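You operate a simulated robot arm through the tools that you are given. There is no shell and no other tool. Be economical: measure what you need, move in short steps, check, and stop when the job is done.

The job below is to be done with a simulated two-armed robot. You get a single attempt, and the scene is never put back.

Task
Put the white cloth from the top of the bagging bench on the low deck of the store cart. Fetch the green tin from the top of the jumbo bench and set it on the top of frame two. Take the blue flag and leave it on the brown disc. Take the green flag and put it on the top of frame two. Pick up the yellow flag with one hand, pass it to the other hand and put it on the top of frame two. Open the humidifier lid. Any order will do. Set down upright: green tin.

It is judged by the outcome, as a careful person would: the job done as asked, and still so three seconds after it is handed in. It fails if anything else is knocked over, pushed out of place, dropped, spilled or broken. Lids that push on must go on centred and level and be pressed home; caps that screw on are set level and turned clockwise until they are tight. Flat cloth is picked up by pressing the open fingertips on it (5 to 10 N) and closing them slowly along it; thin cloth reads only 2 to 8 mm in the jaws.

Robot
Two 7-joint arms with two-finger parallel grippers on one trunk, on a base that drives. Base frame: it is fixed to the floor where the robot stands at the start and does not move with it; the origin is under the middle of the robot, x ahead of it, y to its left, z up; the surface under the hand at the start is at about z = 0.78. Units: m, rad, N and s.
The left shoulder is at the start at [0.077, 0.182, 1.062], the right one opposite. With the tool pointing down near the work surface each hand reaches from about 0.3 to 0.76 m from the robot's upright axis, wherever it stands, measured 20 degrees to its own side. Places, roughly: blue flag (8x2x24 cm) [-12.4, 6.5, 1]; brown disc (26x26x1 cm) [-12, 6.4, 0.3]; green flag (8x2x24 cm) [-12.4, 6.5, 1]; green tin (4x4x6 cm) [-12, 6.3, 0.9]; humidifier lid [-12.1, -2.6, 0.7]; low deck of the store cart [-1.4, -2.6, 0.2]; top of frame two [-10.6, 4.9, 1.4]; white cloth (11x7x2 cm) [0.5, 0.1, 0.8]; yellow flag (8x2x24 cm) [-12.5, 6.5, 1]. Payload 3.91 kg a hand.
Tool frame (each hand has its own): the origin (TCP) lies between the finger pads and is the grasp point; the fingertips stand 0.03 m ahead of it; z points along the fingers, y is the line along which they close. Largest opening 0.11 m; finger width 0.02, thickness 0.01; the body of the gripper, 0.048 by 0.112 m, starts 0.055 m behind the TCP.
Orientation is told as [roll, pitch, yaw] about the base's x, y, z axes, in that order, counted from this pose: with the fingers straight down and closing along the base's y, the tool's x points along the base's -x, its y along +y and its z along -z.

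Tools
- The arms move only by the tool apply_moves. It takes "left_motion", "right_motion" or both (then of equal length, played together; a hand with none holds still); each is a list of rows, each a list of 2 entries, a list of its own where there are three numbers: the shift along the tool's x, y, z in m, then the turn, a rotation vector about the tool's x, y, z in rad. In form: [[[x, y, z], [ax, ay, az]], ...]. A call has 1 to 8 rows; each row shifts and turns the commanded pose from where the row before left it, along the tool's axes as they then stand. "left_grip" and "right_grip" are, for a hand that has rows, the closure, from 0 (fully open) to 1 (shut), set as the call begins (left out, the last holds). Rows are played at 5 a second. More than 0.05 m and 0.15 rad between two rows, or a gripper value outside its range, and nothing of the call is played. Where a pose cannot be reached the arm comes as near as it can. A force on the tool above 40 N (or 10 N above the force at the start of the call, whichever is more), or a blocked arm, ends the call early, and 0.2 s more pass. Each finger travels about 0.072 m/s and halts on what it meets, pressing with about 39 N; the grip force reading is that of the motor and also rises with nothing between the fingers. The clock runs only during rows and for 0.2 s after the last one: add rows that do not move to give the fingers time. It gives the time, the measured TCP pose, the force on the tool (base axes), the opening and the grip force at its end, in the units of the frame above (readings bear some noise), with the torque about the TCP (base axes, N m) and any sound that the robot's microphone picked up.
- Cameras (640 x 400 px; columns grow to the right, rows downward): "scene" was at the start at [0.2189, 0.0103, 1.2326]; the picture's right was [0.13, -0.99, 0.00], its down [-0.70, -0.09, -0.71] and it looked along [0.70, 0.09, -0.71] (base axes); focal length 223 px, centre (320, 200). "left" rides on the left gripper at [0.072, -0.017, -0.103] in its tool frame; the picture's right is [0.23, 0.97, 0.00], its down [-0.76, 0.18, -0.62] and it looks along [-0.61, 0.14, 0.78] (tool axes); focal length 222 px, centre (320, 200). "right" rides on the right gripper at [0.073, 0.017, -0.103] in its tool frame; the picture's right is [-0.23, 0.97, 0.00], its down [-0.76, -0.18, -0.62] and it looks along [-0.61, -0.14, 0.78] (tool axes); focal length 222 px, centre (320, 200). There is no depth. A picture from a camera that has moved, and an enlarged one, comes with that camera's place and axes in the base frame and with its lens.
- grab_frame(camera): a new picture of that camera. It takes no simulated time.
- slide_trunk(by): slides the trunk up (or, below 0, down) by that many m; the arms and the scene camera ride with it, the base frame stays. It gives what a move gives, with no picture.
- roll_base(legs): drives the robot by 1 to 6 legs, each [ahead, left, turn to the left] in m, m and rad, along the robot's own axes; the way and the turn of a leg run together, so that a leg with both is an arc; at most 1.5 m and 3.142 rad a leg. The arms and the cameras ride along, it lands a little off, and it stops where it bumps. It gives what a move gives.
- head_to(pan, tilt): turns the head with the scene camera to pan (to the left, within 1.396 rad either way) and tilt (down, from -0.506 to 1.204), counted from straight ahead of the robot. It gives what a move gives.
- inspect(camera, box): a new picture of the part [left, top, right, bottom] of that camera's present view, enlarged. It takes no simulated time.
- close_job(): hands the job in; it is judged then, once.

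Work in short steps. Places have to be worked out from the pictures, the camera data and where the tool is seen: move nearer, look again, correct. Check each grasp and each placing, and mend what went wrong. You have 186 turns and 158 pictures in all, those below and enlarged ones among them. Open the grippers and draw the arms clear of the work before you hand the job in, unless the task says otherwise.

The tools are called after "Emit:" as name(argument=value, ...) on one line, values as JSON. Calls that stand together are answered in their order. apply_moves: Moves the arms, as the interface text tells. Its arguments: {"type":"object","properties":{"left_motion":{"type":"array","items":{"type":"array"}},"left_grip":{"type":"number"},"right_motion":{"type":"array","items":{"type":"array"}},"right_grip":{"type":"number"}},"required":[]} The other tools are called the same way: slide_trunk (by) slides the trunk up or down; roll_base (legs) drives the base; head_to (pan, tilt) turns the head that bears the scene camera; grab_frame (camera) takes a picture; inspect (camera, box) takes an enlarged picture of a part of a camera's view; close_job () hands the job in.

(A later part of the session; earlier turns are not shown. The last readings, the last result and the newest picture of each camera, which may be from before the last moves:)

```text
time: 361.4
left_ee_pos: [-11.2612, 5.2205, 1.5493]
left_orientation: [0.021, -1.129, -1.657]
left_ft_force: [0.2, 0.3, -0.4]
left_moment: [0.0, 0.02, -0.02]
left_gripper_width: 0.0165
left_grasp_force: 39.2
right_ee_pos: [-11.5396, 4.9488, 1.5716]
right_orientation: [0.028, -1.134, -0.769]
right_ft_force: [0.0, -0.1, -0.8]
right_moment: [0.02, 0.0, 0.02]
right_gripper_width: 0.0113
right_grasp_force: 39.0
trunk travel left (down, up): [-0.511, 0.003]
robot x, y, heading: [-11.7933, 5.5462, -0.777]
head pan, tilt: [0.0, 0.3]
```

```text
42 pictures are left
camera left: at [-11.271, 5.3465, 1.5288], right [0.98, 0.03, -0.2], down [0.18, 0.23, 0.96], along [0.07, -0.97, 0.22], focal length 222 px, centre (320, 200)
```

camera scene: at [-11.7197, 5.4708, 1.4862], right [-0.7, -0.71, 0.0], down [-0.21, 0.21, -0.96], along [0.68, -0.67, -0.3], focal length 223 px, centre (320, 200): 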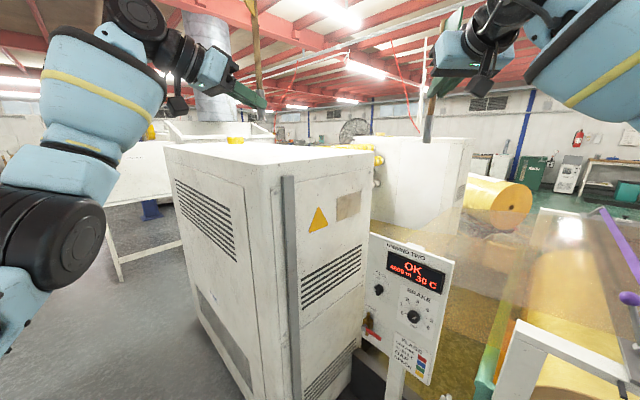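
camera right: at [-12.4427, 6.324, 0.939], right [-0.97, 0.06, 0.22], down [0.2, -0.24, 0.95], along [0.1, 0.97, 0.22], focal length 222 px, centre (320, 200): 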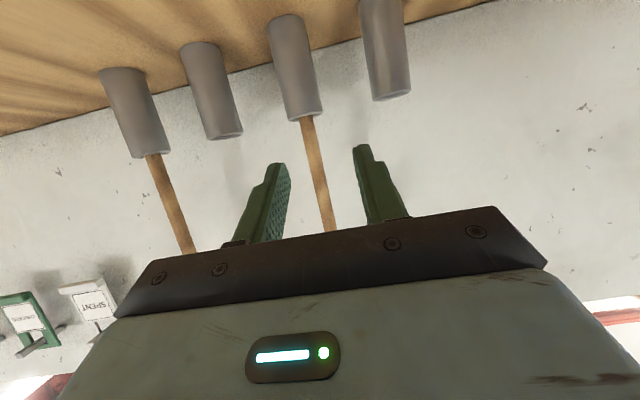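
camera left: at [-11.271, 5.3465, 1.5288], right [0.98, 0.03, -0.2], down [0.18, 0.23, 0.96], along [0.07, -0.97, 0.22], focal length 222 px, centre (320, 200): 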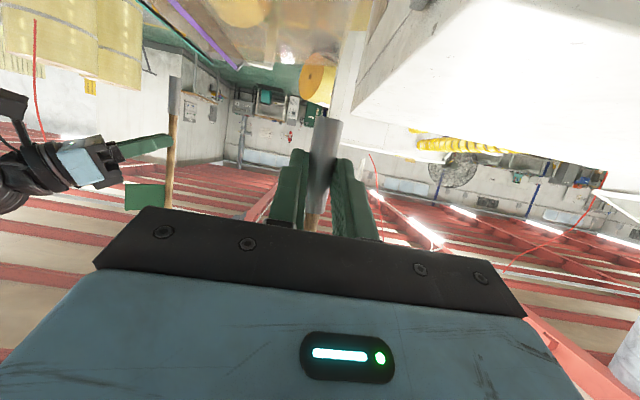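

The top is large and clear near this corner. I drive 0.22 m in, with the hands above it.

Emit:
roll_base(legs=[[0.22, 0, 0]])

Emit:
apply_moves(left_motion=[[[0, 0, 0], [0, 0.14, 0]], [[0, 0, 0], [0, 0.14, 0]], [[0, 0, 0], [0, 0.14, 0]], [[0, 0, 0], [0, 0.14, 0]], [[0, 0, 0], [0, 0.14, 0]], [[0, 0, 0], [0, 0.14, 0]], [[0, 0, 0], [0, 0.14, 0]], [[0, 0, 0], [0, 0, 0]]])

Emit:
grab_frame(camera="scene")

Emit:
grab_frame(camera="left")

```text
time: 363.1
left_ee_pos: [-11.1071, 5.0672, 1.5507]
left_orientation: [0.027, -1.131, -1.662]
left_ft_force: [-0.4, 0.0, -0.2]
left_moment: [0.02, -0.04, 0.0]
left_gripper_width: 0.0165
left_grasp_force: 38.7
right_ee_pos: [-11.3854, 4.7963, 1.5742]
right_orientation: [0.027, -1.139, -0.769]
right_ft_force: [-0.8, 0.6, 0.4]
right_moment: [0.02, 0.02, 0.01]
right_gripper_width: 0.0112
right_grasp_force: 38.9
trunk travel left (down, up): [-0.511, 0.003]
robot x, y, heading: [-11.6396, 5.3911, -0.783]
head pan, tilt: [0.0, 0.3]
```

```text
time: 364.9
left_ee_pos: [-11.1238, 5.0987, 1.5168]
left_orientation: [0.012, -0.641, -1.648]
left_ft_force: [-0.2, 0.8, -0.3]
left_moment: [0.02, -0.03, 0.01]
left_gripper_width: 0.0167
left_grasp_force: 39.4
left hand out of reach, approached as far as the arm can: row 2, 3, 4, 5, 6, 7
right_ee_pos: [-11.384, 4.7951, 1.5731]
right_orientation: [0.027, -1.137, -0.769]
right_ft_force: [0.2, -0.4, 0.2]
right_moment: [0.01, 0.01, -0.02]
right_gripper_width: 0.0113
right_grasp_force: 39.4
trunk travel left (down, up): [-0.511, 0.003]
robot x, y, heading: [-11.6396, 5.3919, -0.779]
head pan, tilt: [0.0, 0.3]
```

```text
41 pictures are left
camera scene: at [-11.5636, 5.3174, 1.4863], right [-0.7, -0.71, 0.0], down [-0.21, 0.21, -0.96], along [0.68, -0.67, -0.3], focal length 223 px, centre (320, 200)
```

scene: 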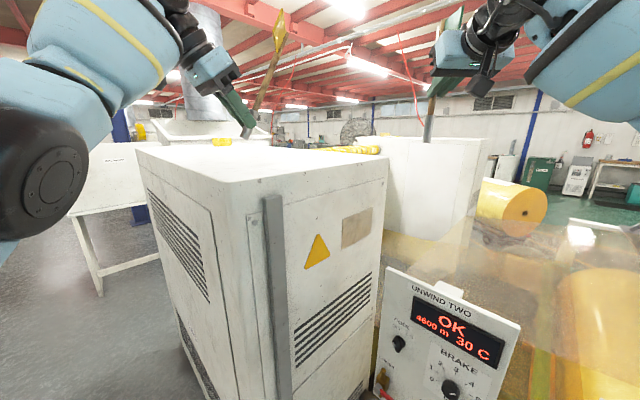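

```text
40 pictures are left
camera left: at [-11.1332, 5.2207, 1.5581], right [0.99, 0.12, -0.13], down [0.15, -0.25, 0.96], along [0.08, -0.96, -0.26], focal length 222 px, centre (320, 200)
```

left: 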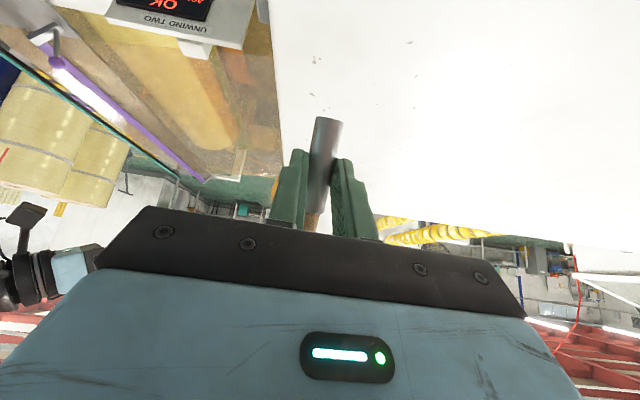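

The -x edge of the top is about 5 cm from the yellow flag. I move it 10 cm further in and lower, then tilt further.

Emit:
apply_moves(left_motion=[[[0.006, 0.0255, 0.0173], [0, 0, 0]], [[0.006, 0.0255, 0.0173], [0, 0, 0]], [[0.006, 0.0255, 0.0173], [0, 0, 0]], [[0.006, 0.0255, 0.0173], [0, 0, 0]], [[0, 0, 0], [0, 0.14, 0]], [[0, 0, 0], [0, 0.14, 0]], [[0, 0, 0], [0, 0.14, 0]], [[0, 0, 0], [0, 0, 0]]])

Emit:
grab_frame(camera="left")

Emit:
inspect(camera="scene", box=[120, 0, 400, 200])

```text
time: 366.4
left_ee_pos: [-11.0748, 5.1252, 1.4327]
left_orientation: [0.044, -0.352, -1.658]
left_ft_force: [-2.0, -4.6, 17.4]
left_moment: [-0.21, 0.11, 0.1]
left_gripper_width: 0.0168
left_grasp_force: 38.8
left hand out of reach, approached as far as the arm can: row 1, 2, 3, 4, 5, 6, 7
right_ee_pos: [-11.3852, 4.7966, 1.5711]
right_orientation: [0.028, -1.135, -0.77]
right_ft_force: [-0.9, 0.4, 0.2]
right_moment: [-0.02, 0.0, 0.02]
right_gripper_width: 0.0114
right_grasp_force: 39.0
trunk travel left (down, up): [-0.511, 0.003]
robot x, y, heading: [-11.6412, 5.3932, -0.786]
head pan, tilt: [0.0, 0.3]
stopped in row 7 (left hand): the force on the tool passed its limit at 74 N (the readings are from after the stop); the commanded pose is now the measured one
```

```text
39 pictures are left
camera left: at [-11.0868, 5.2309, 1.5041], right [0.99, 0.14, -0.04], down [0.11, -0.51, 0.86], along [0.1, -0.85, -0.52], focal length 222 px, centre (320, 200)
```

left: 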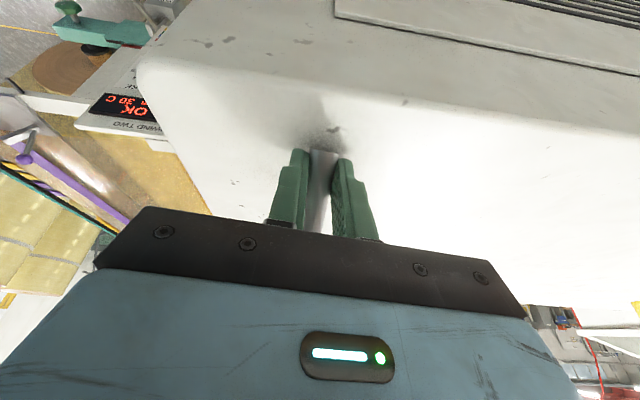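

```text
2.00 times, centred on (260, 100) of scene
camera zoom: at [-11.5656, 5.3169, 1.486], right [-0.7, -0.71, 0.0], down [-0.21, 0.21, -0.96], along [0.68, -0.67, -0.29], focal length 446 px, centre (440, 400)
```

zoom: 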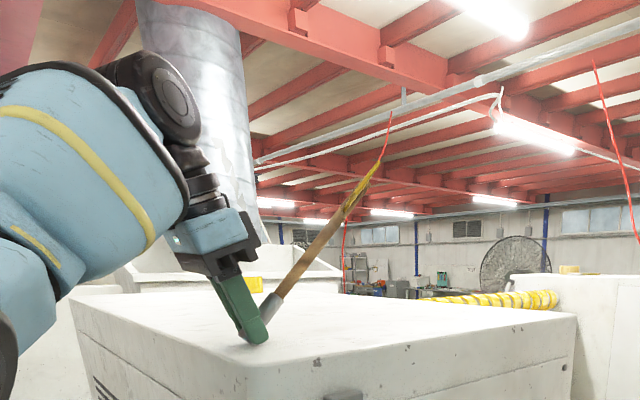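

The fingertips touched the top: its height is 1.40, and the corner is at about (-11.17, 5.16). I lift slightly and drive 0.13 m further in so the flag lands well inside the edges.

Emit:
apply_moves(left_motion=[[[-0.0138, 0, -0.0376], [0, 0, 0]], [[-0.0069, 0, -0.0188], [0, 0, 0]], [[0, 0, 0], [0, 0, 0]]])

Emit:
roll_base(legs=[[0.13, 0, 0]])

Emit:
apply_moves(left_motion=[[[0, 0, 0], [0, 0.12, 0]], [[0, 0, 0], [0, 0.12, 0]], [[0, 0, 0], [0, 0.05, 0]], [[0, 0, 0], [0, 0, 0]]])

Emit:
grab_frame(camera="left")

Emit:
inspect(camera="scene", box=[120, 0, 400, 200])

```text
time: 367.2
left_ee_pos: [-11.0841, 5.1477, 1.4654]
left_orientation: [0.034, -0.349, -1.652]
left_ft_force: [-0.1, -0.1, -0.5]
left_moment: [0.02, 0.01, -0.03]
left_gripper_width: 0.0167
left_grasp_force: 39.3
left hand out of reach, approached as far as the arm can: row 1, 2
right_ee_pos: [-11.3834, 4.7937, 1.5717]
right_orientation: [0.027, -1.136, -0.771]
right_ft_force: [-0.3, -0.1, -0.4]
right_moment: [0.02, 0.01, -0.02]
right_gripper_width: 0.0113
right_grasp_force: 39.3
trunk travel left (down, up): [-0.511, 0.003]
robot x, y, heading: [-11.6374, 5.3941, -0.778]
head pan, tilt: [0.0, 0.3]
```

```text
time: 368.4
left_ee_pos: [-10.9931, 5.059, 1.469]
left_orientation: [0.037, -0.349, -1.649]
left_ft_force: [-0.3, 0.1, -0.7]
left_moment: [0.01, 0.0, 0.01]
left_gripper_width: 0.0169
left_grasp_force: 38.8
right_ee_pos: [-11.2904, 4.7048, 1.5734]
right_orientation: [0.027, -1.141, -0.767]
right_ft_force: [0.1, 0.3, -0.7]
right_moment: [0.01, 0.01, -0.02]
right_gripper_width: 0.011
right_grasp_force: 39.4
trunk travel left (down, up): [-0.511, 0.003]
robot x, y, heading: [-11.548, 5.301, -0.774]
head pan, tilt: [0.0, 0.3]
```

```text
time: 369.4
left_ee_pos: [-11.0161, 5.0577, 1.4567]
left_orientation: [0.058, -0.182, -1.681]
left_ft_force: [-0.1, -0.5, 0.2]
left_moment: [0.01, -0.03, 0.01]
left_gripper_width: 0.0165
left_grasp_force: 38.7
left hand out of reach, approached as far as the arm can: row 1, 2, 3
right_ee_pos: [-11.289, 4.7035, 1.5728]
right_orientation: [0.026, -1.137, -0.766]
right_ft_force: [-0.2, 0.1, -0.2]
right_moment: [0.04, 0.04, 0.0]
right_gripper_width: 0.0112
right_grasp_force: 39.6
trunk travel left (down, up): [-0.511, 0.003]
robot x, y, heading: [-11.547, 5.2987, -0.78]
head pan, tilt: [0.0, 0.3]
```

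```text
37 pictures are left
camera left: at [-11.0296, 5.1496, 1.5452], right [0.99, 0.12, 0.01], down [0.07, -0.65, 0.76], along [0.1, -0.75, -0.65], focal length 222 px, centre (320, 200)
```

left: 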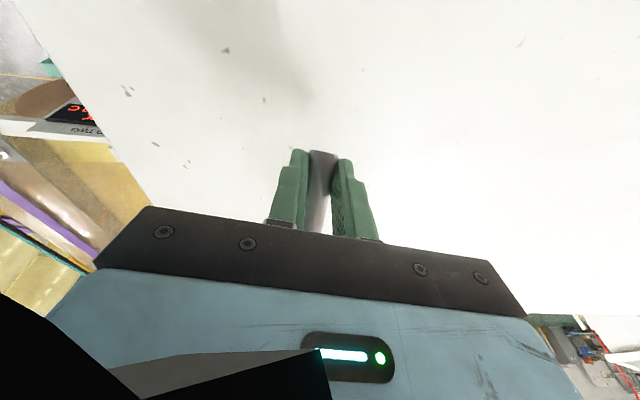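

```text
2.00 times, centred on (260, 100) of scene
camera zoom: at [-11.4703, 5.2254, 1.4864], right [-0.7, -0.71, 0.0], down [-0.21, 0.21, -0.96], along [0.68, -0.67, -0.3], focal length 446 px, centre (440, 400)
```

zoom: 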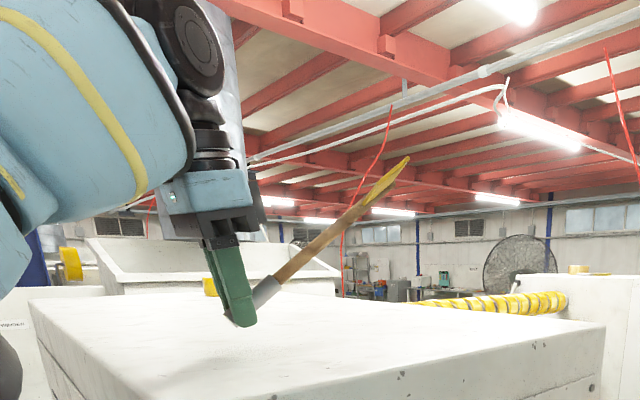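

The stick makes a 25° angle with the tool (from the tilted grip), so it still points up about 35°. I try to tilt the tool further past vertical to lay it flatter.

Emit:
apply_moves(left_motion=[[[0, 0, 0], [0, 0.14, 0]], [[0, 0, 0], [0, 0.14, 0]], [[0, 0, 0], [0, 0.14, 0]], [[0, 0, 0], [0, 0.14, 0]], [[0, 0, 0], [0, 0, 0]]])

Emit:
inspect(camera="scene", box=[120, 0, 400, 200])

```text
time: 370.3
left_ee_pos: [-11.0744, 5.0735, 1.4324]
left_orientation: [0.061, 0.176, -1.693]
left_ft_force: [-16.4, -17.2, 23.6]
left_moment: [-0.61, 1.03, 0.26]
left_gripper_width: 0.0166
left_grasp_force: 38.4
left hand out of reach, approached as far as the arm can: row 1, 2, 3, 4
right_ee_pos: [-11.2937, 4.7034, 1.5737]
right_orientation: [0.027, -1.137, -0.766]
right_ft_force: [0.8, 0.4, 0.4]
right_moment: [-0.04, 0.02, -0.06]
right_gripper_width: 0.0111
right_grasp_force: 38.8
trunk travel left (down, up): [-0.511, 0.003]
robot x, y, heading: [-11.546, 5.2998, -0.777]
head pan, tilt: [0.0, 0.3]
stopped in row 4 (left hand): the force on the tool passed its limit at 84 N (the readings are from after the stop); the commanded pose is now the measured one
```

```text
2.00 times, centred on (260, 100) of scene
camera zoom: at [-11.4731, 5.2242, 1.4866], right [-0.7, -0.71, 0.0], down [-0.21, 0.21, -0.96], along [0.68, -0.67, -0.29], focal length 446 px, centre (440, 400)
```

zoom: 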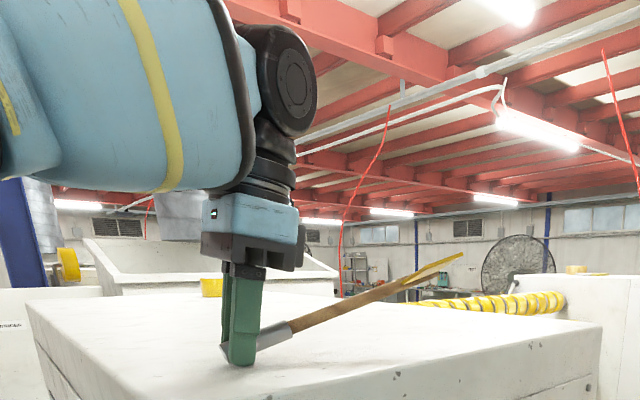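

The stick is now only about 15° above level. I lift slightly and shift 5 cm further from the edge before releasing.

Emit:
apply_moves(left_motion=[[[0, 0, -0.015], [0, 0, 0]], [[0, 0.025, 0], [0, 0, 0]], [[0, 0.025, 0], [0, 0, 0]], [[0, 0, 0], [0, 0, 0]]])

Emit:
inspect(camera="scene", box=[120, 0, 400, 200])

```text
time: 371.1
left_ee_pos: [-11.0489, 5.0851, 1.432]
left_orientation: [0.059, 0.167, -1.706]
left_ft_force: [-22.8, -3.4, 23.5]
left_moment: [-0.13, 1.16, 0.03]
left_gripper_width: 0.0169
left_grasp_force: 38.8
left hand out of reach, approached as far as the arm can: row 1, 2, 3
right_ee_pos: [-11.2951, 4.7043, 1.5747]
right_orientation: [0.023, -1.141, -0.768]
right_ft_force: [0.8, 0.4, -0.2]
right_moment: [0.04, 0.04, -0.04]
right_gripper_width: 0.0115
right_grasp_force: 39.3
trunk travel left (down, up): [-0.511, 0.003]
robot x, y, heading: [-11.544, 5.3014, -0.779]
head pan, tilt: [0.0, 0.3]
stopped in row 4 (left hand): the force on the tool passed its limit at 49 N (the readings are from after the stop); the commanded pose is now the measured one
```

```text
2.00 times, centred on (260, 100) of scene
camera zoom: at [-11.4747, 5.2263, 1.4868], right [-0.7, -0.71, 0.0], down [-0.21, 0.21, -0.96], along [0.68, -0.67, -0.29], focal length 446 px, centre (440, 400)
```

zoom: 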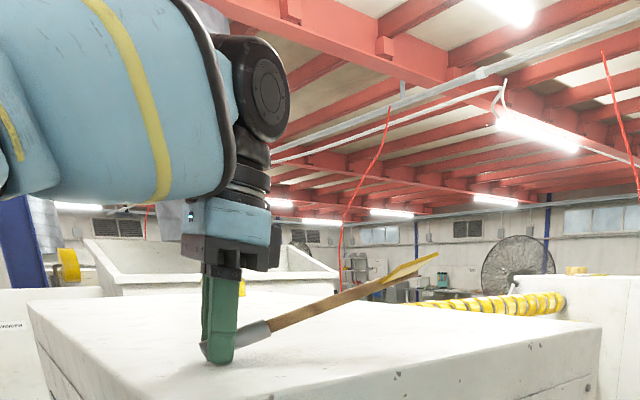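

It's inside the edges: ferrule end about 4 cm from one edge, the stick pointing inwards. I open gently.

Emit:
apply_moves(left_motion=[[[0, 0, 0], [0, 0, 0]], [[0, 0, 0], [0, 0, 0]], [[0, 0, 0], [0, 0, 0]]], left_grip=0.65)

Emit:
apply_moves(left_motion=[[[0, 0, -0.03], [0, 0, 0]], [[0, 0, -0.04], [0, 0, 0]], [[0, 0, -0.04], [0, 0, 0]], [[0, 0, 0], [0, 0, 0]]])

Emit:
inspect(camera="scene", box=[120, 40, 400, 200])

```text
time: 371.5
left_ee_pos: [-11.0383, 5.0845, 1.4348]
left_orientation: [0.075, 0.159, -1.691]
left_ft_force: [0.9, -8.6, 22.3]
left_moment: [-0.31, 0.58, 0.21]
left_gripper_width: 0.0372
left_grasp_force: 0.0
right_ee_pos: [-11.2889, 4.7025, 1.571]
right_orientation: [0.024, -1.134, -0.769]
right_ft_force: [0.1, -0.2, -0.4]
right_moment: [0.01, 0.02, -0.05]
right_gripper_width: 0.0111
right_grasp_force: 38.6
trunk travel left (down, up): [-0.511, 0.003]
robot x, y, heading: [-11.5428, 5.296, -0.78]
head pan, tilt: [0.0, 0.3]
stopped in row 1 (left hand): the force on the tool passed its limit at 46 N (the readings are from after the stop); the commanded pose is now the measured one
```

```text
time: 372.5
left_ee_pos: [-11.0802, 5.1111, 1.4662]
left_orientation: [0.071, 0.167, -1.691]
left_ft_force: [0.1, 0.2, -0.7]
left_moment: [-0.01, 0.03, 0.01]
left_gripper_width: 0.0388
left_grasp_force: 0.1
left hand out of reach, approached as far as the arm can: row 1, 2, 3
right_ee_pos: [-11.2892, 4.7024, 1.5707]
right_orientation: [0.023, -1.134, -0.768]
right_ft_force: [0.3, -0.1, -0.2]
right_moment: [0.01, 0.01, -0.03]
right_gripper_width: 0.0115
right_grasp_force: 38.8
trunk travel left (down, up): [-0.511, 0.003]
robot x, y, heading: [-11.5442, 5.3022, -0.782]
head pan, tilt: [0.0, 0.3]
```

```text
2.29 times, centred on (260, 120) of scene
camera zoom: at [-11.4698, 5.2242, 1.4862], right [-0.7, -0.71, 0.0], down [-0.21, 0.21, -0.96], along [0.68, -0.67, -0.3], focal length 510 px, centre (457, 383)
```

zoom: 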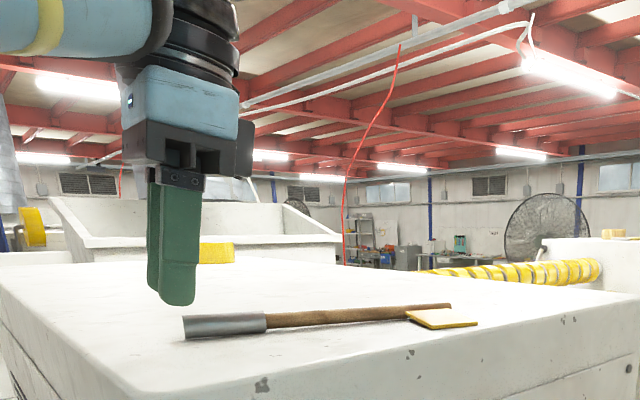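

Yellow lies flat on frame two. For green, I want to stand square to the +y face, further along. I first tilt the left hand up clear, then back off, turn, and shift along the cabinet.

Emit:
apply_moves(left_motion=[[[0, 0, -0.02], [0, -0.14, 0]], [[0, 0, -0.02], [0, -0.14, 0]], [[0, 0, -0.02], [0, -0.14, 0]], [[-0.02, 0, -0.02], [0, -0.14, 0]], [[-0.03, 0, -0.02], [0, -0.14, 0]], [[-0.03, 0, -0.02], [0, 0, 0]], [[0, 0, 0], [0, 0, 0]]])

Emit:
roll_base(legs=[[-0.12, 0, 0], [0, 0, -0.79], [-0.23, 0, 0]])

Emit:
head_to(pan=0.6, tilt=0.3)

Emit:
grab_frame(camera="scene")

```text
time: 374.1
left_ee_pos: [-11.0962, 5.0788, 1.5937]
left_orientation: [0.08, -0.532, -1.741]
left_ft_force: [-0.2, -0.2, 0.2]
left_moment: [-0.06, 0.03, -0.04]
left_gripper_width: 0.0384
left_grasp_force: 0.2
left hand out of reach, approached as far as the arm can: row 6
right_ee_pos: [-11.2875, 4.7041, 1.5729]
right_orientation: [0.021, -1.135, -0.764]
right_ft_force: [0.7, 0.3, -1.2]
right_moment: [-0.01, 0.01, -0.03]
right_gripper_width: 0.0113
right_grasp_force: 38.3
trunk travel left (down, up): [-0.511, 0.003]
robot x, y, heading: [-11.5461, 5.2974, -0.778]
head pan, tilt: [0.0, 0.3]
```

```text
time: 378.8
left_ee_pos: [-11.4772, 5.139, 1.5942]
left_orientation: [0.078, -0.53, -2.539]
left_ft_force: [-0.7, -0.5, 0.4]
left_moment: [0.0, 0.0, 0.0]
left_gripper_width: 0.0386
left_grasp_force: 0.1
right_ee_pos: [-11.8785, 5.013, 1.5714]
right_orientation: [0.025, -1.133, -1.565]
right_ft_force: [0.1, 1.0, -0.4]
right_moment: [0.01, 0.0, -0.02]
right_gripper_width: 0.0112
right_grasp_force: 39.1
trunk travel left (down, up): [-0.511, 0.003]
robot x, y, heading: [-11.6339, 5.6156, -1.579]
head pan, tilt: [0.0, 0.3]
```

```text
time: 379.8
left_ee_pos: [-11.479, 5.1398, 1.5948]
left_orientation: [0.081, -0.534, -2.539]
left_ft_force: [-0.9, 0.5, 0.5]
left_moment: [0.02, 0.01, -0.02]
left_gripper_width: 0.0385
left_grasp_force: 0.0
right_ee_pos: [-11.8786, 5.0154, 1.5718]
right_orientation: [0.026, -1.134, -1.565]
right_ft_force: [1.0, 0.1, 0.0]
right_moment: [-0.01, 0.0, -0.02]
right_gripper_width: 0.0114
right_grasp_force: 38.8
trunk travel left (down, up): [-0.511, 0.003]
robot x, y, heading: [-11.6309, 5.6148, -1.579]
head pan, tilt: [0.6, 0.3]
```

```text
32 pictures are left
camera scene: at [-11.5784, 5.5249, 1.4863], right [-0.83, -0.56, 0.0], down [-0.17, 0.25, -0.96], along [0.53, -0.79, -0.3], focal length 223 px, centre (320, 200)
```

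scene: 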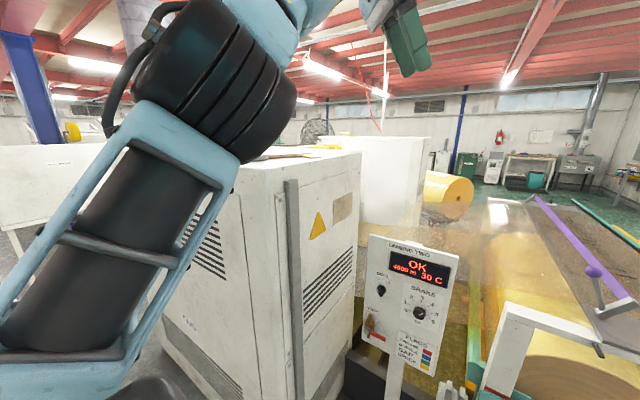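

I strafe 0.75 m along the cabinet.

Emit:
roll_base(legs=[[0, 0.4, 0.01], [0, 0.35, 0]])

Emit:
head_to(pan=-0.2, tilt=0.35)

Emit:
grab_frame(camera="scene")

```text
time: 387.0
left_ee_pos: [-10.7299, 5.1464, 1.5946]
left_orientation: [0.081, -0.53, -2.523]
left_ft_force: [0.3, -0.1, 0.0]
left_moment: [0.02, 0.02, -0.01]
left_gripper_width: 0.0386
left_grasp_force: 0.3
right_ee_pos: [-11.1284, 5.0148, 1.5722]
right_orientation: [0.029, -1.135, -1.548]
right_ft_force: [0.3, -0.3, -0.7]
right_moment: [-0.02, 0.01, 0.02]
right_gripper_width: 0.0111
right_grasp_force: 39.1
trunk travel left (down, up): [-0.511, 0.003]
robot x, y, heading: [-10.8881, 5.6197, -1.556]
head pan, tilt: [0.6, 0.3]
```

```text
time: 388.1
left_ee_pos: [-10.7292, 5.1481, 1.5963]
left_orientation: [0.08, -0.532, -2.523]
left_ft_force: [0.0, 0.5, 0.2]
left_moment: [0.02, 0.02, 0.03]
left_gripper_width: 0.0384
left_grasp_force: 0.0
right_ee_pos: [-11.127, 5.0146, 1.5724]
right_orientation: [0.027, -1.134, -1.546]
right_ft_force: [0.7, 0.4, 0.1]
right_moment: [0.01, -0.01, -0.01]
right_gripper_width: 0.0112
right_grasp_force: 39.0
trunk travel left (down, up): [-0.511, 0.003]
robot x, y, heading: [-10.8929, 5.62, -1.563]
head pan, tilt: [-0.201, 0.351]
```

```text
31 pictures are left
camera scene: at [-10.9077, 5.5147, 1.4816], right [-0.98, 0.19, 0.0], down [0.06, 0.34, -0.94], along [-0.18, -0.92, -0.34], focal length 223 px, centre (320, 200)
```

scene: 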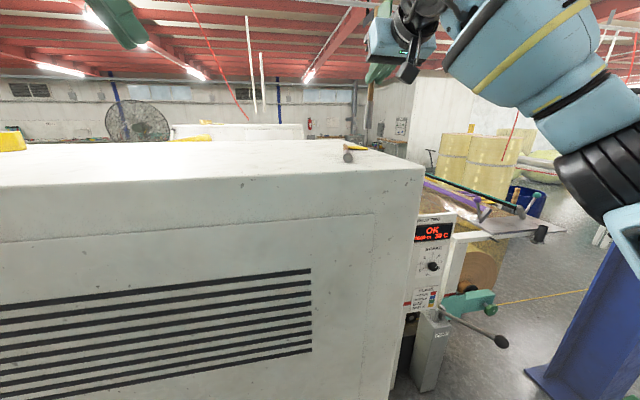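

Yellow rests well on the top. I shift the green flag 16 cm left and begin tilting it down.

Emit:
apply_moves(right_motion=[[[0.009, 0.041, 0.0042], [0, 0, 0]], [[0.009, 0.041, 0.0042], [0, 0, 0]], [[0.009, 0.041, 0.0042], [0, 0, 0]], [[0.009, 0.041, 0.0042], [0, 0, 0]], [[0, 0, 0], [0, 0.14, 0]], [[0, 0, 0], [0, 0.14, 0]], [[0, 0, 0], [0, 0.14, 0]], [[0, 0, 0], [0, 0.14, 0]]])

Emit:
apply_moves(right_motion=[[[0, 0, 0], [0, 0.14, 0]], [[0, 0, 0], [0, 0.14, 0]], [[0, 0, 0], [0, 0.14, 0]], [[0, 0, 0], [0, 0, 0]]])

Emit:
grab_frame(camera="scene")

```text
time: 389.9
left_ee_pos: [-10.732, 5.1514, 1.5995]
left_orientation: [0.088, -0.532, -2.525]
left_ft_force: [-0.8, 0.1, 0.3]
left_moment: [0.01, -0.06, 0.04]
left_gripper_width: 0.0384
left_grasp_force: 0.1
right_ee_pos: [-10.9783, 5.0542, 1.5137]
right_orientation: [0.021, -0.597, -1.534]
right_ft_force: [1.6, -12.6, 33.1]
right_moment: [-0.58, -0.42, -0.15]
right_gripper_width: 0.0117
right_grasp_force: 39.5
right hand out of reach, approached as far as the arm can: row 7, 8
trunk travel left (down, up): [-0.511, 0.003]
robot x, y, heading: [-10.8887, 5.6184, -1.557]
head pan, tilt: [-0.201, 0.351]
```

```text
time: 390.9
left_ee_pos: [-10.7277, 5.1467, 1.5947]
left_orientation: [0.079, -0.532, -2.521]
left_ft_force: [0.1, 0.0, 0.4]
left_moment: [-0.01, 0.01, 0.02]
left_gripper_width: 0.0388
left_grasp_force: 0.0
right_ee_pos: [-10.9853, 5.095, 1.4808]
right_orientation: [-0.004, -0.237, -1.505]
right_ft_force: [-0.3, -0.4, 0.0]
right_moment: [0.01, -0.02, 0.02]
right_gripper_width: 0.0111
right_grasp_force: 38.5
right hand out of reach, approached as far as the arm can: row 1, 2, 3
trunk travel left (down, up): [-0.511, 0.003]
robot x, y, heading: [-10.8911, 5.6229, -1.558]
head pan, tilt: [-0.201, 0.351]
```

```text
30 pictures are left
camera scene: at [-10.9074, 5.5149, 1.4815], right [-0.98, 0.19, 0.0], down [0.06, 0.34, -0.94], along [-0.18, -0.92, -0.34], focal length 223 px, centre (320, 200)
```

scene: 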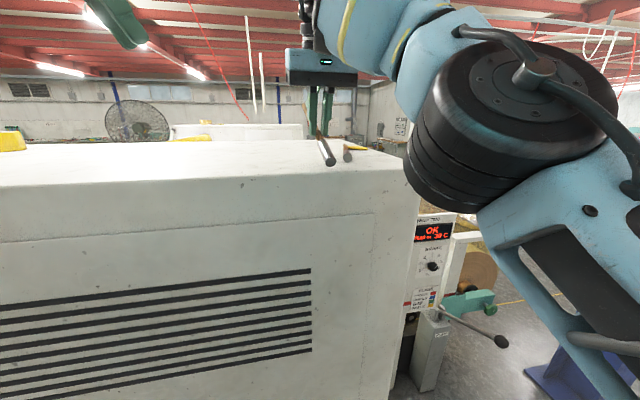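

The ferrule end still overhangs the edge. I drive 8 cm closer and tilt further.

Emit:
roll_base(legs=[[0.08, 0, 0]])

Emit:
apply_moves(right_motion=[[[0, 0, 0], [0, 0.14, 0]], [[0, 0, 0], [0, 0.14, 0]], [[0, 0, 0], [0, 0.1, 0]], [[0, 0, 0], [0, 0, 0]]])

Emit:
inspect(camera="scene", box=[240, 60, 420, 200])

Emit:
grab_frame(camera="right")

```text
time: 392.0
left_ee_pos: [-10.7277, 5.0719, 1.5984]
left_orientation: [0.085, -0.534, -2.523]
left_ft_force: [-0.4, 0.8, 0.2]
left_moment: [-0.01, -0.02, 0.01]
left_gripper_width: 0.0384
left_grasp_force: 0.1
right_ee_pos: [-10.9829, 5.0176, 1.4847]
right_orientation: [-0.003, -0.244, -1.504]
right_ft_force: [-1.1, 0.5, -0.4]
right_moment: [0.03, 0.01, 0.05]
right_gripper_width: 0.0111
right_grasp_force: 39.2
trunk travel left (down, up): [-0.511, 0.003]
robot x, y, heading: [-10.8894, 5.5381, -1.559]
head pan, tilt: [-0.201, 0.351]
```

```text
time: 393.0
left_ee_pos: [-10.7267, 5.0688, 1.5962]
left_orientation: [0.083, -0.533, -2.52]
left_ft_force: [0.8, -0.4, 0.0]
left_moment: [0.03, 0.03, -0.03]
left_gripper_width: 0.0388
left_grasp_force: 0.0
right_ee_pos: [-10.9819, 5.0241, 1.4692]
right_orientation: [-0.013, -0.191, -1.487]
right_ft_force: [-0.4, -0.3, 7.8]
right_moment: [0.57, 0.11, 0.09]
right_gripper_width: 0.0112
right_grasp_force: 38.9
right hand out of reach, approached as far as the arm can: row 1, 2, 3
trunk travel left (down, up): [-0.511, 0.003]
robot x, y, heading: [-10.8886, 5.541, -1.561]
head pan, tilt: [-0.201, 0.351]
```

```text
2.86 times, centred on (330, 130) of scene
camera zoom: at [-10.9062, 5.436, 1.4817], right [-0.98, 0.19, 0.0], down [0.06, 0.34, -0.94], along [-0.17, -0.92, -0.34], focal length 637 px, centre (291, 400)
```

zoom: 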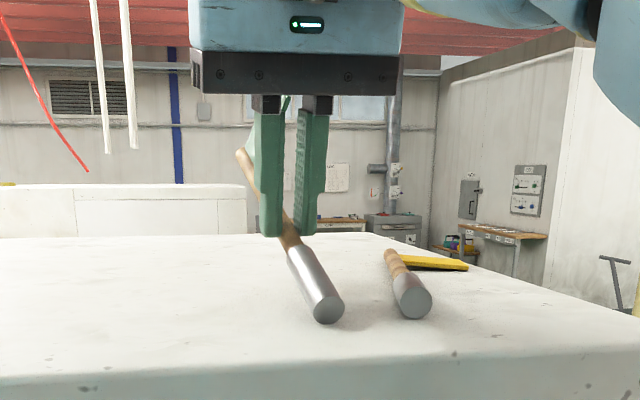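

```text
28 pictures are left
camera right: at [-10.9704, 5.1152, 1.5556], right [0.99, -0.14, 0.03], down [-0.12, -0.64, 0.76], along [-0.09, -0.75, -0.65], focal length 222 px, centre (320, 200)
```

right: 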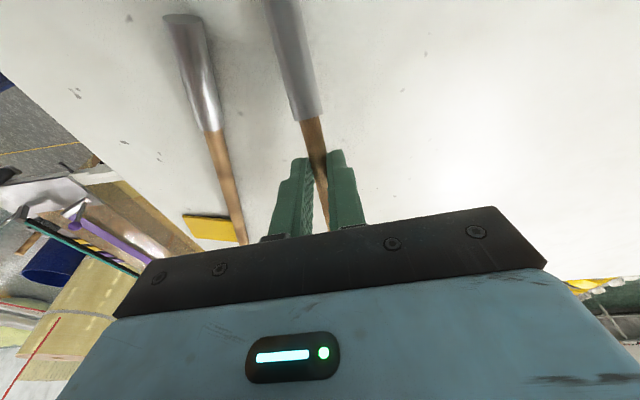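

The ferrule end is on the top, inside the edge. I lower the hand so the stick pivots down in the grip towards flat.

Emit:
apply_moves(right_motion=[[[0.002, 0, 0.0098], [0, 0, 0]], [[0.002, 0, 0.0098], [0, 0, 0]], [[0.0015, 0, 0.0078], [0, 0, 0]], [[0, 0, 0], [0, 0, 0]]])

Emit:
inspect(camera="scene", box=[240, 60, 420, 200])

```text
time: 394.0
left_ee_pos: [-10.726, 5.0691, 1.5965]
left_orientation: [0.081, -0.532, -2.521]
left_ft_force: [-0.3, -0.1, -0.3]
left_moment: [0.01, 0.01, -0.01]
left_gripper_width: 0.0384
left_grasp_force: 0.2
right_ee_pos: [-10.9823, 5.0235, 1.4392]
right_orientation: [-0.015, -0.189, -1.488]
right_ft_force: [0.6, -2.5, 10.2]
right_moment: [0.78, 0.06, -0.03]
right_gripper_width: 0.0113
right_grasp_force: 39.1
trunk travel left (down, up): [-0.511, 0.003]
robot x, y, heading: [-10.8879, 5.5427, -1.555]
head pan, tilt: [-0.201, 0.351]
```

```text
2.86 times, centred on (330, 130) of scene
camera zoom: at [-10.9062, 5.4357, 1.4816], right [-0.98, 0.19, 0.0], down [0.06, 0.34, -0.94], along [-0.17, -0.92, -0.34], focal length 637 px, centre (291, 400)
```

zoom: 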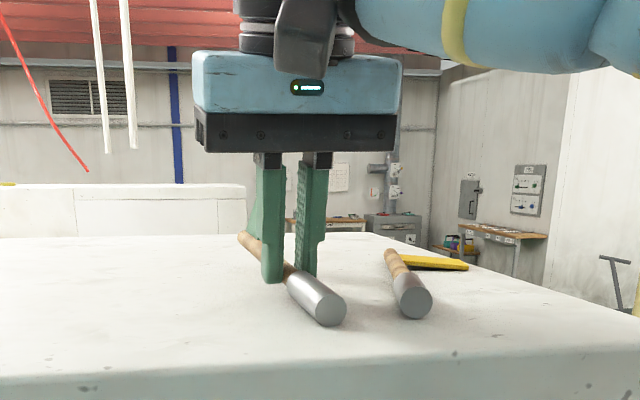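

The stick is nearly flat now. I open the fingers and rise.

Emit:
apply_moves(right_motion=[[[0, 0, 0], [0, 0, 0]], [[0, 0, 0], [0, 0, 0]], [[0, 0, 0], [0, 0, 0]], [[-0.005, 0, -0.02], [0, 0, 0]], [[-0.01, 0, -0.04], [0, 0, 0]], [[-0.01, 0, -0.04], [0, 0, 0]], [[0, 0, 0], [0, 0, 0]]], right_grip=0.6)

Emit:
inspect(camera="scene", box=[240, 60, 420, 200])

```text
time: 395.6
left_ee_pos: [-10.7251, 5.0671, 1.5945]
left_orientation: [0.081, -0.531, -2.519]
left_ft_force: [0.2, 0.0, 0.2]
left_moment: [0.0, 0.03, -0.02]
left_gripper_width: 0.0386
left_grasp_force: 0.1
right_ee_pos: [-10.9769, 5.0575, 1.5074]
right_orientation: [-0.016, -0.189, -1.485]
right_ft_force: [0.3, 0.3, 0.4]
right_moment: [0.0, 0.06, -0.01]
right_gripper_width: 0.0444
right_grasp_force: 0.1
right hand out of reach, approached as far as the arm can: row 5, 6
trunk travel left (down, up): [-0.511, 0.003]
robot x, y, heading: [-10.8888, 5.5405, -1.558]
head pan, tilt: [-0.201, 0.351]
```

```text
2.86 times, centred on (330, 130) of scene
camera zoom: at [-10.9057, 5.4343, 1.4814], right [-0.98, 0.18, 0.0], down [0.06, 0.34, -0.94], along [-0.17, -0.92, -0.34], focal length 637 px, centre (291, 400)
```

zoom: 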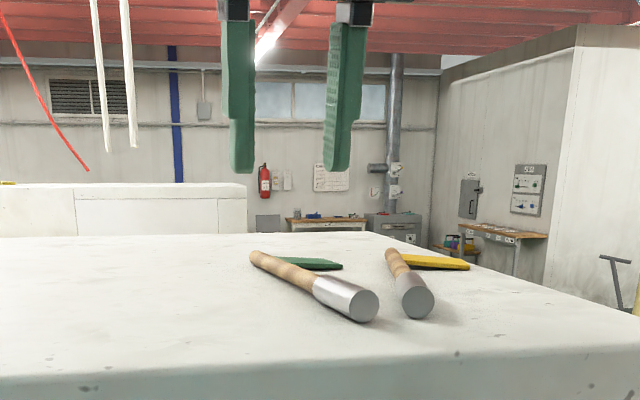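

Both flags lie flat on frame two. Next the tin at about (-12.0, 6.237). I back off, go round and face the bench again.

Emit:
roll_base(legs=[[-0.09, 0, 0], [0, -0.45, 0], [0, -0.42, 0], [0, 0, 1.57], [0, 0, 1.56]])

Emit:
head_to(pan=0, tilt=0.6)

Emit:
grab_frame(camera="scene")

```text
time: 412.1
left_ee_pos: [-11.9069, 6.086, 1.5951]
left_orientation: [0.082, -0.532, 0.605]
left_ft_force: [0.3, 0.9, 0.1]
left_moment: [-0.02, -0.01, 0.0]
left_gripper_width: 0.0383
left_grasp_force: 0.2
right_ee_pos: [-11.6553, 6.0907, 1.5089]
right_orientation: [-0.015, -0.191, 1.633]
right_ft_force: [-1.0, -0.1, -0.2]
right_moment: [0.02, 0.02, 0.01]
right_gripper_width: 0.0437
right_grasp_force: 0.0
trunk travel left (down, up): [-0.511, 0.003]
robot x, y, heading: [-11.7556, 5.6137, 1.562]
head pan, tilt: [-0.201, 0.351]
```

```text
time: 412.8
left_ee_pos: [-11.9068, 6.0854, 1.5958]
left_orientation: [0.083, -0.533, 0.604]
left_ft_force: [0.2, -0.6, -0.5]
left_moment: [0.01, -0.01, -0.03]
left_gripper_width: 0.0384
left_grasp_force: 0.1
right_ee_pos: [-11.6568, 6.0909, 1.5077]
right_orientation: [-0.013, -0.191, 1.636]
right_ft_force: [-0.6, -0.1, 0.5]
right_moment: [0.0, -0.01, -0.01]
right_gripper_width: 0.044
right_grasp_force: 0.0
trunk travel left (down, up): [-0.511, 0.003]
robot x, y, heading: [-11.7508, 5.6068, 1.569]
head pan, tilt: [0.0, 0.6]
```

```text
25 pictures are left
camera scene: at [-11.7528, 5.7125, 1.4589], right [1.0, 0.0, 0.0], down [0.0, -0.56, -0.83], along [0.0, 0.83, -0.56], focal length 223 px, centre (320, 200)
```

scene: 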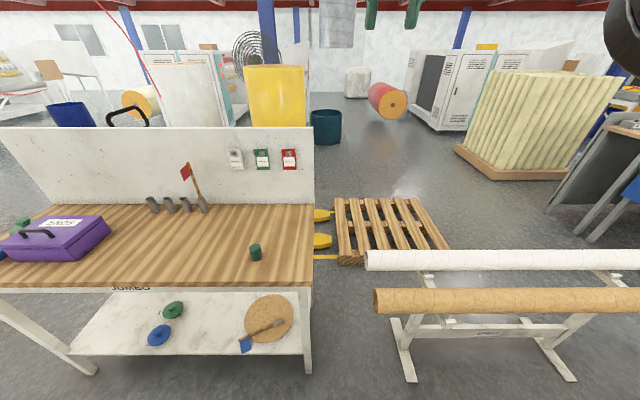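

The tin is at about (-11.985, 6.24). I line the right hand up with it, lower the trunk and pitch the hand to 45°.

Emit:
roll_base(legs=[[0, 0.38, 0]])

Emit:
slide_trunk(by=-0.19)

Emit:
apply_moves(right_motion=[[[0, 0, 0], [0, -0.12, 0]], [[0, 0, 0], [0, -0.12, 0]], [[0, 0, 0], [0, -0.12, 0]], [[0, 0, 0], [0, -0.12, 0]], [[0, 0, 0], [0, -0.114, 0]], [[0, 0, 0], [0, 0, 0]]], right_grip=0.2)

Emit:
grab_frame(camera="right")

```text
time: 416.7
left_ee_pos: [-12.2814, 6.0846, 1.5951]
left_orientation: [0.082, -0.534, 0.61]
left_ft_force: [0.6, 0.2, 0.2]
left_moment: [-0.01, 0.01, -0.02]
left_gripper_width: 0.0384
left_grasp_force: 0.0
right_ee_pos: [-12.0309, 6.0931, 1.5074]
right_orientation: [-0.013, -0.192, 1.638]
right_ft_force: [0.3, -1.8, 0.9]
right_moment: [0.02, -0.02, 0.0]
right_gripper_width: 0.0441
right_grasp_force: 0.0
trunk travel left (down, up): [-0.511, 0.003]
robot x, y, heading: [-12.1267, 5.6137, 1.574]
head pan, tilt: [0.0, 0.6]
```

```text
time: 418.8
left_ee_pos: [-12.283, 6.2535, 1.1736]
left_orientation: [-0.274, -0.262, 0.75]
left_ft_force: [-0.1, 1.1, 0.2]
left_moment: [0.0, -0.05, -0.01]
left_gripper_width: 0.0385
left_grasp_force: 0.1
right_ee_pos: [-12.0327, 6.1303, 1.2764]
right_orientation: [-0.005, -0.092, 1.639]
right_ft_force: [-0.2, -0.8, 0.2]
right_moment: [-0.01, -0.01, 0.03]
right_gripper_width: 0.0441
right_grasp_force: 0.0
trunk travel left (down, up): [-0.321, 0.193]
robot x, y, heading: [-12.1267, 5.6084, 1.576]
head pan, tilt: [0.0, 0.6]
```

```text
time: 420.2
left_ee_pos: [-12.2817, 6.2539, 1.1749]
left_orientation: [-0.277, -0.263, 0.748]
left_ft_force: [0.4, -0.2, 0.2]
left_moment: [-0.01, 0.01, 0.03]
left_gripper_width: 0.0386
left_grasp_force: 0.1
right_ee_pos: [-12.033, 6.1311, 1.2762]
right_orientation: [-0.007, -0.687, 1.643]
right_ft_force: [0.6, 0.3, 0.4]
right_moment: [-0.02, 0.03, 0.03]
right_gripper_width: 0.0881
right_grasp_force: 0.1
trunk travel left (down, up): [-0.321, 0.193]
robot x, y, heading: [-12.1244, 5.6129, 1.573]
head pan, tilt: [0.0, 0.6]
```

```text
24 pictures are left
camera right: at [-12.0399, 6.0074, 1.3084], right [-0.98, 0.11, 0.14], down [0.16, 0.2, 0.97], along [0.08, 0.97, -0.22], focal length 222 px, centre (320, 200)
```

right: 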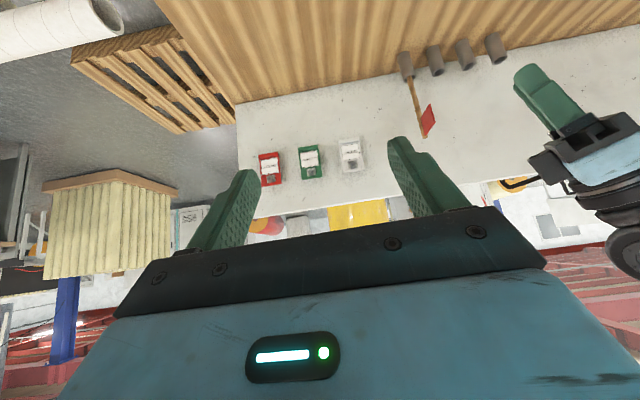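

I square up the hand and descend to a pre-grasp point behind the tin, moving the left hand up out of the way.

Emit:
apply_moves(right_motion=[[[0, 0, 0], [0.044, -0.1, 0.054]], [[0.0289, -0.0069, 0.0329], [0, 0, 0]], [[0.0289, -0.0069, 0.0329], [0, 0, 0]], [[0.0289, -0.0069, 0.0329], [0, 0, 0]], [[0.0289, -0.0069, 0.0329], [0, 0, 0]], [[0.0289, -0.0069, 0.0329], [0, 0, 0]], [[0.0289, -0.0069, 0.0329], [0, 0, 0]], [[0.0289, -0.0069, 0.0329], [0, 0, 0]]], left_motion=[[[0, 0, -0.03], [0, 0, 0]], [[0, 0, -0.03], [0, 0, 0]], [[0, 0, -0.03], [0, 0, 0]], [[0, 0, -0.03], [0, 0, 0]], [[0, 0, 0], [0, 0, 0]], [[0, 0, 0], [0, 0, 0]], [[0, 0, 0], [0, 0, 0]], [[0, 0, 0], [0, 0, 0]]])

Emit:
grab_frame(camera="right")

Emit:
grab_frame(camera="scene")

```text
time: 422.0
left_ee_pos: [-12.2897, 6.2344, 1.2099]
left_orientation: [-0.277, -0.263, 0.749]
left_ft_force: [0.6, -0.1, -1.1]
left_moment: [-0.01, 0.04, 0.02]
left_gripper_width: 0.0384
left_grasp_force: 0.0
left hand out of reach, approached as far as the arm can: row 1, 2, 3, 4
right_ee_pos: [-11.9816, 6.1509, 0.9696]
right_orientation: [-0.002, -0.787, 1.571]
right_ft_force: [0.0, 0.0, 0.3]
right_moment: [0.0, 0.01, -0.01]
right_gripper_width: 0.0881
right_grasp_force: 0.0
trunk travel left (down, up): [-0.321, 0.193]
robot x, y, heading: [-12.1238, 5.6085, 1.574]
head pan, tilt: [0.0, 0.6]
```

```text
23 pictures are left
camera right: at [-11.9988, 6.0267, 0.9892], right [-0.97, 0.16, 0.16], down [0.18, 0.1, 0.98], along [0.14, 0.98, -0.12], focal length 222 px, centre (320, 200)
```

right: 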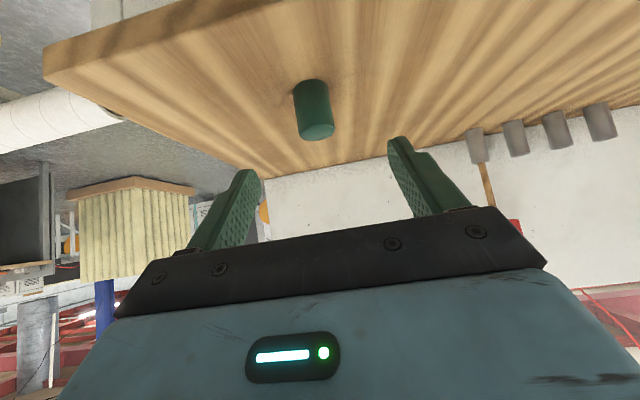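

```text
22 pictures are left
camera scene: at [-12.1263, 5.8394, 1.2443], right [1.0, 0.0, 0.0], down [0.0, -0.57, -0.82], along [0.0, 0.82, -0.57], focal length 223 px, centre (320, 200)
```

scene: 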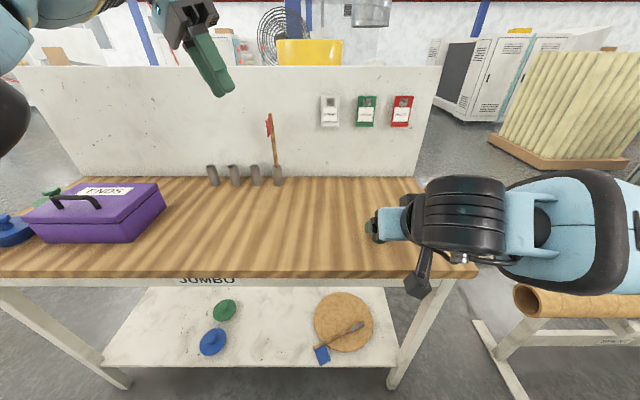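

The tin is centred between the fingers. I advance along the tool and close.

Emit:
apply_moves(right_motion=[[[0, 0, 0.036], [0, 0, 0]], [[0, 0, 0.036], [0, 0, 0]], [[0, 0, 0.036], [0, 0, 0]], [[0, 0, 0], [0, 0, 0]]])

Emit:
apply_moves(right_motion=[[[0, 0, 0], [0, 0, 0]], [[0, 0, 0], [0, 0, 0]], [[0, 0, 0], [0, 0, 0]], [[0, 0, 0], [0, 0, 0]], [[0, 0, 0], [0, 0, 0]]], right_grip=0.8)

Emit:
grab_frame(camera="right")

```text
time: 423.0
left_ee_pos: [-12.2891, 6.2337, 1.2088]
left_orientation: [-0.276, -0.261, 0.748]
left_ft_force: [1.0, 0.4, 0.6]
left_moment: [0.04, -0.02, 0.01]
left_gripper_width: 0.0383
left_grasp_force: 0.0
right_ee_pos: [-11.9856, 6.2288, 0.8924]
right_orientation: [-0.004, -0.786, 1.572]
right_ft_force: [-0.2, 1.4, 0.6]
right_moment: [0.0, 0.0, -0.03]
right_gripper_width: 0.088
right_grasp_force: 0.0
trunk travel left (down, up): [-0.321, 0.193]
robot x, y, heading: [-12.124, 5.6117, 1.568]
head pan, tilt: [0.0, 0.6]
```

```text
time: 424.2
left_ee_pos: [-12.2892, 6.2345, 1.2086]
left_orientation: [-0.277, -0.262, 0.748]
left_ft_force: [0.8, -1.3, -0.2]
left_moment: [-0.01, 0.02, 0.0]
left_gripper_width: 0.0387
left_grasp_force: 0.1
right_ee_pos: [-11.9836, 6.229, 0.8929]
right_orientation: [-0.004, -0.787, 1.571]
right_ft_force: [-0.6, 0.3, 0.0]
right_moment: [-0.02, 0.0, 0.02]
right_gripper_width: 0.0372
right_grasp_force: 39.2
trunk travel left (down, up): [-0.321, 0.193]
robot x, y, heading: [-12.1263, 5.6123, 1.571]
head pan, tilt: [0.0, 0.6]
```

```text
21 pictures are left
camera right: at [-12.0004, 6.1037, 0.9135], right [-0.97, 0.16, 0.16], down [0.18, 0.1, 0.98], along [0.14, 0.98, -0.12], focal length 222 px, centre (320, 200)
```

right: 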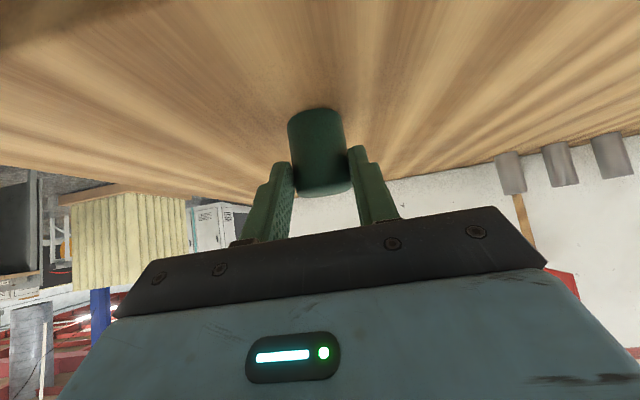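

The tin is gripped (37 mm). I lift it straight up, keeping it level, then raise the trunk.

Emit:
apply_moves(right_motion=[[[-0.014, 0, -0.014], [0, 0, 0]], [[-0.028, 0, -0.028], [0, 0, 0]], [[-0.028, 0, -0.028], [0, 0, 0]], [[-0.028, 0, -0.028], [0, 0, 0]], [[-0.028, 0, -0.028], [0, 0, 0]], [[0, 0, 0], [0, 0, 0]]])

Emit:
slide_trunk(by=0.19)

Emit:
apply_moves(right_motion=[[[-0.033, 0, -0.033], [0, 0, 0]], [[-0.033, 0, -0.033], [0, 0, 0]], [[-0.033, 0, -0.033], [0, 0, 0]], [[-0.033, 0, -0.033], [0, 0, 0]], [[-0.02, 0, -0.02], [0, 0, 0]], [[0, 0, 0], [0, 0, 0]]])

Emit:
grab_frame(camera="right")

```text
time: 425.6
left_ee_pos: [-12.2905, 6.2344, 1.2082]
left_orientation: [-0.278, -0.262, 0.75]
left_ft_force: [-0.6, 0.0, -0.1]
left_moment: [0.02, -0.01, 0.05]
left_gripper_width: 0.0386
left_grasp_force: 0.1
right_ee_pos: [-11.983, 6.2246, 1.0727]
right_orientation: [-0.002, -0.788, 1.572]
right_ft_force: [-0.1, 0.0, -0.7]
right_moment: [-0.03, 0.01, -0.02]
right_gripper_width: 0.0372
right_grasp_force: 39.1
trunk travel left (down, up): [-0.321, 0.193]
robot x, y, heading: [-12.1311, 5.6106, 1.576]
head pan, tilt: [0.0, 0.6]
```

```text
time: 427.6
left_ee_pos: [-12.2883, 6.0561, 1.6167]
left_orientation: [0.075, -0.528, 0.612]
left_ft_force: [0.1, -0.1, -0.5]
left_moment: [-0.03, -0.03, -0.03]
left_gripper_width: 0.0387
left_grasp_force: 0.1
right_ee_pos: [-11.982, 6.2279, 1.2586]
right_orientation: [-0.003, -0.784, 1.572]
right_ft_force: [0.1, 0.6, -0.5]
right_moment: [-0.01, 0.01, 0.02]
right_gripper_width: 0.0372
right_grasp_force: 39.6
trunk travel left (down, up): [-0.511, 0.003]
robot x, y, heading: [-12.124, 5.61, 1.572]
head pan, tilt: [0.0, 0.6]
```

```text
time: 429.0
left_ee_pos: [-12.2868, 6.055, 1.6168]
left_orientation: [0.076, -0.529, 0.611]
left_ft_force: [0.6, 0.9, 0.6]
left_moment: [-0.01, 0.01, 0.03]
left_gripper_width: 0.0384
left_grasp_force: 0.2
right_ee_pos: [-11.9832, 6.2265, 1.4753]
right_orientation: [-0.003, -0.786, 1.572]
right_ft_force: [-0.3, 0.3, -0.4]
right_moment: [0.0, 0.0, 0.02]
right_gripper_width: 0.0372
right_grasp_force: 39.2
trunk travel left (down, up): [-0.511, 0.003]
robot x, y, heading: [-12.1276, 5.6083, 1.567]
head pan, tilt: [0.0, 0.6]
```

```text
20 pictures are left
camera right: at [-11.9991, 6.1015, 1.4966], right [-0.97, 0.16, 0.16], down [0.18, 0.1, 0.98], along [0.14, 0.98, -0.12], focal length 222 px, centre (320, 200)
```

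right: 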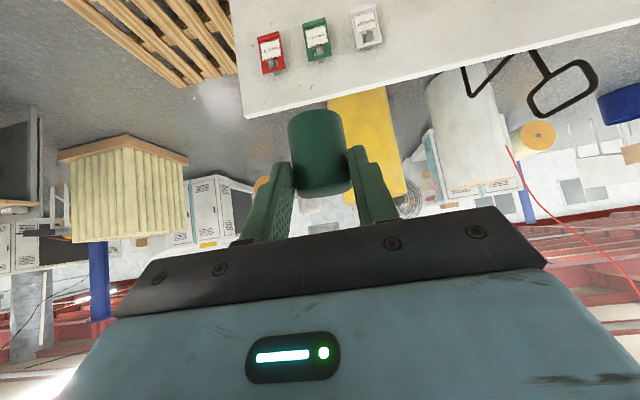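

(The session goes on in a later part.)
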